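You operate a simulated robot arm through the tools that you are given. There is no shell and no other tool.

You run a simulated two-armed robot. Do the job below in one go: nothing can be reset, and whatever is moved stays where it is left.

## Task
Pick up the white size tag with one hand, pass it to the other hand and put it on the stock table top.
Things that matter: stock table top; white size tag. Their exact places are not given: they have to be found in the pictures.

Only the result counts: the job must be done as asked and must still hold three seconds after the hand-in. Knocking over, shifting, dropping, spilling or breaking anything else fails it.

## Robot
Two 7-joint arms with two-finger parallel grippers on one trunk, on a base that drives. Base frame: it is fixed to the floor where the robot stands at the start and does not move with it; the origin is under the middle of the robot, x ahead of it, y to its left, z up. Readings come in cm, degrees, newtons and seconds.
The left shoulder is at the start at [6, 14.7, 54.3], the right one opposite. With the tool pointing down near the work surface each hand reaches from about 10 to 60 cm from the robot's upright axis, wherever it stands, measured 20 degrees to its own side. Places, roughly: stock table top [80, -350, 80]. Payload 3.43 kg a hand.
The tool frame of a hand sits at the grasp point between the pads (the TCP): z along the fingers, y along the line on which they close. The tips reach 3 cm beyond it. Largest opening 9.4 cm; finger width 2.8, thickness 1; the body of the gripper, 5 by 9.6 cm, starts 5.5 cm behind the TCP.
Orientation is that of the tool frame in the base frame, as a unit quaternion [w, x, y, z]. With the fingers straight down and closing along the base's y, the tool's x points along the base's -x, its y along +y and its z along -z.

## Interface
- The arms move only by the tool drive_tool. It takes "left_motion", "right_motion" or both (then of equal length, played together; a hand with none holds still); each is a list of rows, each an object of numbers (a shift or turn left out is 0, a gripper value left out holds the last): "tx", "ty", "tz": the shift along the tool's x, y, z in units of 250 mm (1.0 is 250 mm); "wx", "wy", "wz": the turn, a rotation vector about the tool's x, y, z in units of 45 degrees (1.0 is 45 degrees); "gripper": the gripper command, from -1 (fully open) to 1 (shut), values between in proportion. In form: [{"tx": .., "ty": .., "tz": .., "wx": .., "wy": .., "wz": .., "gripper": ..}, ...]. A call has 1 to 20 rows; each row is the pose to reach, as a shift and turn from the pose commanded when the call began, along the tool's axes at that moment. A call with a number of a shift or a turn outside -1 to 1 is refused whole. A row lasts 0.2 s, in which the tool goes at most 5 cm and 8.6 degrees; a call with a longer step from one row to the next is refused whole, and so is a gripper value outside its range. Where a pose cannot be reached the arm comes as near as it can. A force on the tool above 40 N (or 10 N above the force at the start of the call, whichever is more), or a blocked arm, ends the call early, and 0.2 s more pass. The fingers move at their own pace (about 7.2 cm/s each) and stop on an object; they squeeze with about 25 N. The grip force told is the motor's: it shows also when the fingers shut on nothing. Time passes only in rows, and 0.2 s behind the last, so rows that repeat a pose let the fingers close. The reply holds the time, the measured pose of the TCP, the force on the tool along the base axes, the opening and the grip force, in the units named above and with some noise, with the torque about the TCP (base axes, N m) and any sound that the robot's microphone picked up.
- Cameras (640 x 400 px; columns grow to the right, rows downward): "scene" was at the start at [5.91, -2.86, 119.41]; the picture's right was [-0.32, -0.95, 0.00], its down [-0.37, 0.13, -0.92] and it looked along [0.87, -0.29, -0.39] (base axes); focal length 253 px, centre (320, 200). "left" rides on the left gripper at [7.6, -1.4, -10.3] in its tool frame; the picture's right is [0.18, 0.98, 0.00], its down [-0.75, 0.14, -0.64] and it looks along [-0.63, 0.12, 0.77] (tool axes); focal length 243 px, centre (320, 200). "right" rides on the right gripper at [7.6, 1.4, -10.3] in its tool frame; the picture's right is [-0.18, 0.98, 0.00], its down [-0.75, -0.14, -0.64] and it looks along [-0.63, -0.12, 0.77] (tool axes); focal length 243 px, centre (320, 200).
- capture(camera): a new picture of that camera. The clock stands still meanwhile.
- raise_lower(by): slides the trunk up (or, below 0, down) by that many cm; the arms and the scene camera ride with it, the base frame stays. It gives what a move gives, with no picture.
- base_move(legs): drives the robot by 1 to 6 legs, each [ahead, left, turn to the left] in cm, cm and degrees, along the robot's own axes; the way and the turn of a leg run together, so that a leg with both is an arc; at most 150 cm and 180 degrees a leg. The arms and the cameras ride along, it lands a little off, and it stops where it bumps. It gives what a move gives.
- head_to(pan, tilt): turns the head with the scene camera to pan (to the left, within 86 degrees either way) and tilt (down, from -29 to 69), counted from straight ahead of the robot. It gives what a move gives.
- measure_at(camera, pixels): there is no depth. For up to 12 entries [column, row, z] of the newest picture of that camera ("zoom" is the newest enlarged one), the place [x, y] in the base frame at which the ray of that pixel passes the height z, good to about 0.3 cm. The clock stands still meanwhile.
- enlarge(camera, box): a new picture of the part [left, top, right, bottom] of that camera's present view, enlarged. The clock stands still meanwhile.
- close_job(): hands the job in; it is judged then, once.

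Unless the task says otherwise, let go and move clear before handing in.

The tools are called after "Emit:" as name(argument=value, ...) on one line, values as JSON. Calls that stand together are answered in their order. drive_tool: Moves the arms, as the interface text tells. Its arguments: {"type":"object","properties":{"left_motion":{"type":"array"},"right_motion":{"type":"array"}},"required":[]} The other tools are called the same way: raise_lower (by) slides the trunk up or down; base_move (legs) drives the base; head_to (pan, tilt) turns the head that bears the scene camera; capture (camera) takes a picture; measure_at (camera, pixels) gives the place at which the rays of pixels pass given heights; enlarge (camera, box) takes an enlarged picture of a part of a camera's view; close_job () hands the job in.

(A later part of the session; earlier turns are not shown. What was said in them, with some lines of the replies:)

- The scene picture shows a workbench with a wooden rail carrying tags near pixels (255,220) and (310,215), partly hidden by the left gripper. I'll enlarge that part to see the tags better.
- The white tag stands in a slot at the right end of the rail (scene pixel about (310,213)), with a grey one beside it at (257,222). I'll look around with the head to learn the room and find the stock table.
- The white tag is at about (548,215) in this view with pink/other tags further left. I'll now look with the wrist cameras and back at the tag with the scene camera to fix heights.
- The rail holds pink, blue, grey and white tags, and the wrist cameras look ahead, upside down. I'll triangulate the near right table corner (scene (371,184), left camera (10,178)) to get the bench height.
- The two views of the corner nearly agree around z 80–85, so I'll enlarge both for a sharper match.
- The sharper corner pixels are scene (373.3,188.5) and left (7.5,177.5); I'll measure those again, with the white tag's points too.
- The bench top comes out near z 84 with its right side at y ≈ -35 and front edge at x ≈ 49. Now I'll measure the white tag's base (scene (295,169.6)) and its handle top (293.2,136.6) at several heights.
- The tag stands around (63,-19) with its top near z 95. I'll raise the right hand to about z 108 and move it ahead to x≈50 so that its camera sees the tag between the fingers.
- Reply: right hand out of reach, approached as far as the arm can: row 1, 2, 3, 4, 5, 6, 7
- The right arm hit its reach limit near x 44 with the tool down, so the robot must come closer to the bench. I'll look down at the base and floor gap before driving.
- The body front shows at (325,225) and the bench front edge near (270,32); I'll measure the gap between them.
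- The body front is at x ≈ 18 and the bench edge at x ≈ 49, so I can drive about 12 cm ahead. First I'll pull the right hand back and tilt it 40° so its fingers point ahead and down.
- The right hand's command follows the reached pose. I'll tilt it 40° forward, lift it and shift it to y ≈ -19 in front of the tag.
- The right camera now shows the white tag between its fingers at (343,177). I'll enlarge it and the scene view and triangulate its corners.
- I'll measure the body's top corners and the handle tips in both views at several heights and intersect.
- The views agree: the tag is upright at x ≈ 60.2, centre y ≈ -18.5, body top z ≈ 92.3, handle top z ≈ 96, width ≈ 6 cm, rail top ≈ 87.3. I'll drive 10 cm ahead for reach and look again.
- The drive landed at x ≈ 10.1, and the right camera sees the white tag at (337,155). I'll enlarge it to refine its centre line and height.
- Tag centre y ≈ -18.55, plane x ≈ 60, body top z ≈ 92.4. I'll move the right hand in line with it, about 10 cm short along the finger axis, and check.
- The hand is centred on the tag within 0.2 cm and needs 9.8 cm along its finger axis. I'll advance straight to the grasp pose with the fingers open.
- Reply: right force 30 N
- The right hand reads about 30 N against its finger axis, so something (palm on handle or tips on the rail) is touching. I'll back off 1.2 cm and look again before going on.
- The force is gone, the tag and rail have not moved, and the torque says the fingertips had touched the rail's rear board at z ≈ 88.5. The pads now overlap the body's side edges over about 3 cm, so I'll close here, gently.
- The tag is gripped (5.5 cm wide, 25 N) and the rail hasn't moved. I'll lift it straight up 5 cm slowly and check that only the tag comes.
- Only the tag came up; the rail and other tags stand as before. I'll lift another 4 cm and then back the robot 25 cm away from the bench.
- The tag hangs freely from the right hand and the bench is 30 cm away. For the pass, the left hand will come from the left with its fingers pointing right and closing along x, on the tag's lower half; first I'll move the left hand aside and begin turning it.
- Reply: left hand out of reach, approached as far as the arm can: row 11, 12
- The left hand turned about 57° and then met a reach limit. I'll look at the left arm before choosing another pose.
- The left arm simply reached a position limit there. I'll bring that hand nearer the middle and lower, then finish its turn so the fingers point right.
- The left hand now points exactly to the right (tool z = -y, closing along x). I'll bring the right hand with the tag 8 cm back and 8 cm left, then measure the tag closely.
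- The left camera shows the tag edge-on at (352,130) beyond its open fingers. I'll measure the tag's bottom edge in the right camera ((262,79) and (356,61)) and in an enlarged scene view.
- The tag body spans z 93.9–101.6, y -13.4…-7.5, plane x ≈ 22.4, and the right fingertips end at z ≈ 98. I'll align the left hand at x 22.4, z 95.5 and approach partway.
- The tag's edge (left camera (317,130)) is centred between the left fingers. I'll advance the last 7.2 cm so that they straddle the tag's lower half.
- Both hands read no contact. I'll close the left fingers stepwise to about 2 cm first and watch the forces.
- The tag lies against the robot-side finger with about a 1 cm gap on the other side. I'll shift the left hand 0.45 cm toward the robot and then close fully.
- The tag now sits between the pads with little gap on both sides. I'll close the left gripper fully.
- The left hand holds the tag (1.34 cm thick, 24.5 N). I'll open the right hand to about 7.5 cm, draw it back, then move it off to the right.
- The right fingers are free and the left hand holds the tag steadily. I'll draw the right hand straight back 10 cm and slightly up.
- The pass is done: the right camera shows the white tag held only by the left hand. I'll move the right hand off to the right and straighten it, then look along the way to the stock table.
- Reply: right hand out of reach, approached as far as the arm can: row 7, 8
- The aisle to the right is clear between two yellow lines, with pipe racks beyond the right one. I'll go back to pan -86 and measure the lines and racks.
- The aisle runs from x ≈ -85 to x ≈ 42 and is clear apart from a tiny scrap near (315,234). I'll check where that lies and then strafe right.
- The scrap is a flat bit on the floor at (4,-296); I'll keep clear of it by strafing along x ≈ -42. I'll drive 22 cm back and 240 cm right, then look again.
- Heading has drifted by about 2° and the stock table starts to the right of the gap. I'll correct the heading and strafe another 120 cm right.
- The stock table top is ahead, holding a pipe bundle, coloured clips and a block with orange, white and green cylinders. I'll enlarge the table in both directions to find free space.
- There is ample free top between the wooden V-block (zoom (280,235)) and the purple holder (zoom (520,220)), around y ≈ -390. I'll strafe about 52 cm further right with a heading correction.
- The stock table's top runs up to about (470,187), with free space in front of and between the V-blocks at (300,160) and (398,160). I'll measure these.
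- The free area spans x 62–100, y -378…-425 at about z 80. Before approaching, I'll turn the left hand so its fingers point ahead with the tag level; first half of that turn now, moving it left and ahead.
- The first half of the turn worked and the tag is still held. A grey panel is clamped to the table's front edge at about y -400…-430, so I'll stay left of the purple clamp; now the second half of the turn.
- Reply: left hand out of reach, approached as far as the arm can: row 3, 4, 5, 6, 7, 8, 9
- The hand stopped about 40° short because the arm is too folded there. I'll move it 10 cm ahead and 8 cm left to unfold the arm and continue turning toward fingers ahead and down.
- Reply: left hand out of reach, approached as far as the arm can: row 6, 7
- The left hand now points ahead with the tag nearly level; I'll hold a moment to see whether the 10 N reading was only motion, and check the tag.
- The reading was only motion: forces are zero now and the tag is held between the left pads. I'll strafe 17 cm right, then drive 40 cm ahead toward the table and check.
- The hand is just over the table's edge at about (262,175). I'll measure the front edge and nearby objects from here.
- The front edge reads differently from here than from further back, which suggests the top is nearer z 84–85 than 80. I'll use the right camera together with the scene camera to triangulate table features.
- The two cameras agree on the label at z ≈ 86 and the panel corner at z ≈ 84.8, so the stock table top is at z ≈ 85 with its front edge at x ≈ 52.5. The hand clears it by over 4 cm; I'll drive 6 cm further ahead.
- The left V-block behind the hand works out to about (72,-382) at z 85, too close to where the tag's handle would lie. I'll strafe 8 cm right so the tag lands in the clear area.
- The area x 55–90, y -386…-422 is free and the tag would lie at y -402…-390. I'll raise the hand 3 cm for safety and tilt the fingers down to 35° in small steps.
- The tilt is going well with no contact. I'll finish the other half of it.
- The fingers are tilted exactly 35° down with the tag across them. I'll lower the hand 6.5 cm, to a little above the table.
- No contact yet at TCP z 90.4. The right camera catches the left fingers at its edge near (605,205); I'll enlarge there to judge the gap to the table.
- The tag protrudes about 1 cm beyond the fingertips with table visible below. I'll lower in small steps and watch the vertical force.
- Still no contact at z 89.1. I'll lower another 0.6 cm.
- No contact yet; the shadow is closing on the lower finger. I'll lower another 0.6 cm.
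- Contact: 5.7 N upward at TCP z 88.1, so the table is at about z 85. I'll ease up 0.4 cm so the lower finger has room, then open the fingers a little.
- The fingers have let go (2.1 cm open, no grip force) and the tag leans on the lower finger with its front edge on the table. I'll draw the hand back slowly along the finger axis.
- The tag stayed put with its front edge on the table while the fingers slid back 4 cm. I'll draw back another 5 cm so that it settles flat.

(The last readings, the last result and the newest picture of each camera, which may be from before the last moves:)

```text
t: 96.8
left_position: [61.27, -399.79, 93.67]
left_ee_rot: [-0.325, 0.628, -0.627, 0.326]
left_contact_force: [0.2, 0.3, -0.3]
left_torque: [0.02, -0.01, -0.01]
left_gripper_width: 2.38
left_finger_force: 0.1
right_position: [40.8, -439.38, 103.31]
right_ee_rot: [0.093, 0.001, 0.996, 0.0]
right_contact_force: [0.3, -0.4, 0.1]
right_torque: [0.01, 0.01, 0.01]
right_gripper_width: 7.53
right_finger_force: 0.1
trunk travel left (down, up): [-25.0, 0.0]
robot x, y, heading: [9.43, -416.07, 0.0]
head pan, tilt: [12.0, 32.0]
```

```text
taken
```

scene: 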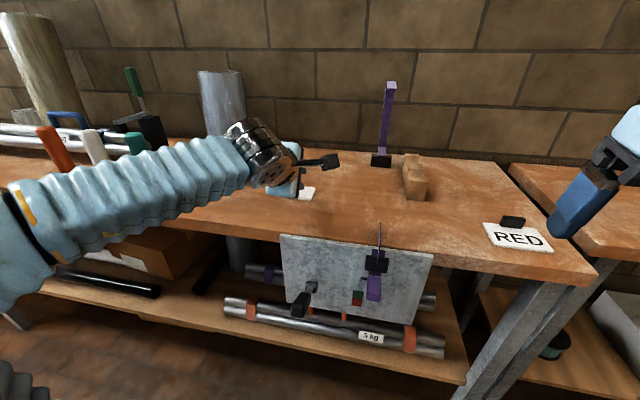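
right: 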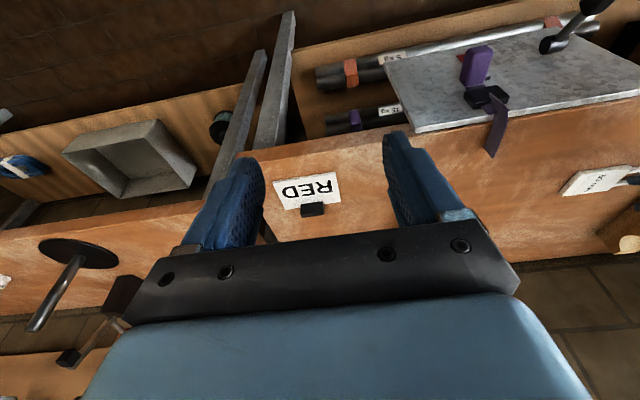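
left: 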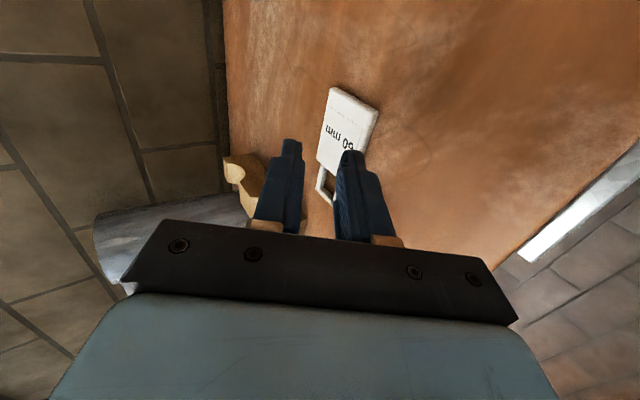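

The tag lies flat on the table top (left camera (345,130)) with nothing touched. I'll raise the hand 5 cm and drive the robot back 35 cm to get clear.

Emit:
drive_tool(left_motion=[{"ty": -0.05, "tz": -0.035}, {"ty": -0.1, "tz": -0.07}, {"ty": -0.164, "tz": -0.115}, {"ty": -0.164, "tz": -0.115}])

Emit:
base_move(legs=[[-35, 0, 0]])

Emit:
capture(camera="scene")

Emit:
enlarge(camera="scene", box=[200, 110, 440, 260])

```text
t: 97.8
left_position: [61.09, -399.74, 98.74]
left_ee_rot: [-0.325, 0.628, -0.627, 0.326]
left_contact_force: [-1.0, -0.4, 0.6]
left_torque: [-0.02, 0.03, 0.01]
left_gripper_width: 2.34
left_finger_force: 0.0
right_position: [40.75, -439.37, 103.32]
right_ee_rot: [0.093, 0.001, 0.996, 0.0]
right_contact_force: [-0.4, 0.5, -0.4]
right_torque: [0.03, -0.02, -0.01]
right_gripper_width: 7.52
right_finger_force: 0.1
trunk travel left (down, up): [-25.0, 0.0]
robot x, y, heading: [9.37, -416.4, -0.3]
head pan, tilt: [12.0, 32.0]
```

```text
t: 100.0
left_position: [26.13, -399.78, 98.71]
left_ee_rot: [0.325, -0.626, 0.629, -0.327]
left_contact_force: [1.2, 1.0, 0.2]
left_torque: [-0.01, 0.0, 0.03]
left_gripper_width: 2.35
left_finger_force: 0.1
right_position: [5.61, -439.39, 103.24]
right_ee_rot: [0.094, 0.005, 0.996, 0.0]
right_contact_force: [-0.2, -0.1, -0.4]
right_torque: [0.01, -0.02, -0.01]
right_gripper_width: 7.54
right_finger_force: 0.0
trunk travel left (down, up): [-25.0, 0.0]
robot x, y, heading: [-25.55, -415.92, -0.6]
head pan, tilt: [12.0, 32.0]
```

```text
taken
```

scene: 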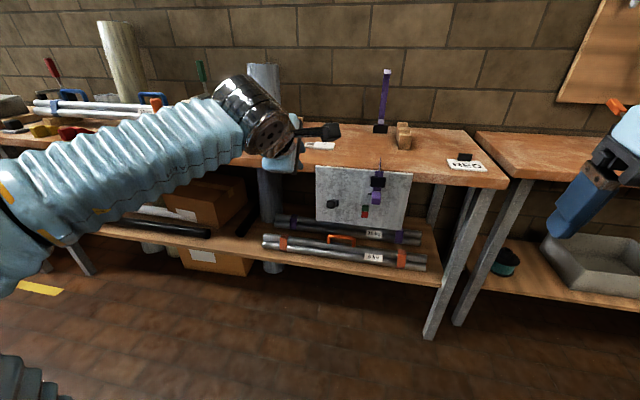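

```text
2.67 times, centred on (320, 185) of scene
```

zoom: 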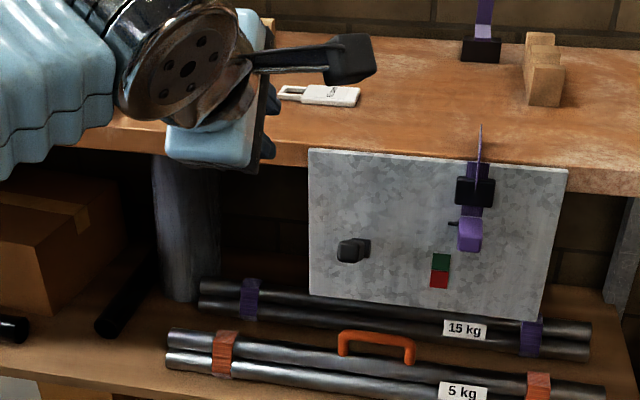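

The white tag lies flat on the stock table at zoom (320,95), and the hand is clear. I'll take one last look at the left part of the table to confirm nothing else was disturbed.

Emit:
head_to(pan=35, tilt=25)

Emit:
capture(camera="scene")

Emit:
capture(camera="left")

```text
t: 100.9
left_position: [26.17, -399.91, 98.6]
left_ee_rot: [0.324, -0.626, 0.629, -0.327]
left_contact_force: [0.2, 0.2, -0.9]
left_torque: [0.01, -0.01, -0.02]
left_gripper_width: 2.35
left_finger_force: 0.0
right_position: [5.71, -439.48, 103.43]
right_ee_rot: [0.094, 0.005, 0.996, -0.001]
right_contact_force: [0.9, -0.1, 0.1]
right_torque: [-0.02, 0.0, -0.02]
right_gripper_width: 7.52
right_finger_force: 0.1
trunk travel left (down, up): [-25.0, 0.0]
robot x, y, heading: [-25.86, -416.5, -0.3]
head pan, tilt: [35.0, 25.0]
```

```text
taken
```

scene: 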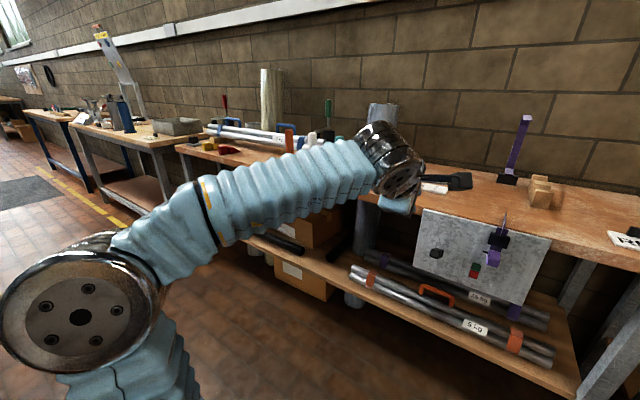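

```text
taken
```

left: 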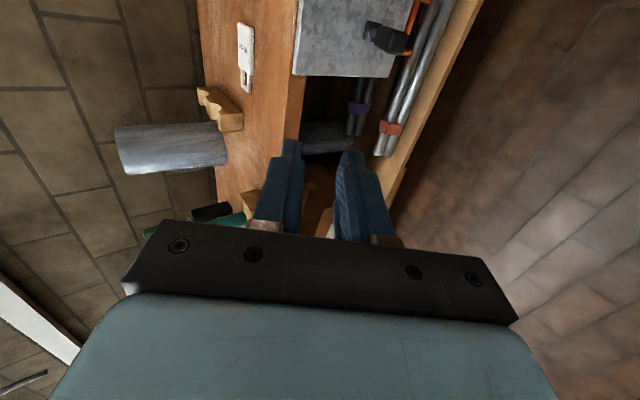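

The left camera shows the white tag lying flat on the stock table at (246,57), away from the V-block and the panel. Everything else stands as before and both hands are clear, so I'm handing the job in.

Emit:
close_job()

```text
The job is handed in.
```

The white size tag (60 mm) is lying flat on the stock table top. I picked it up with the right hand, passed it to the left hand, and the left hand put it down. I then drove the robot back so both hands were clear, and handed the job in. No verdict came back with the hand-in.

- **Contact at the rail:** while I was reaching for the tag, the right fingertips pressed on the rear board of its rail with about 30 N. I backed off at once, and the next picture showed the rail and the tag in the same place.
- **Other objects:** the last pictures of the stock table show nothing else moved. The forearm hid part of the left side of the table in them.
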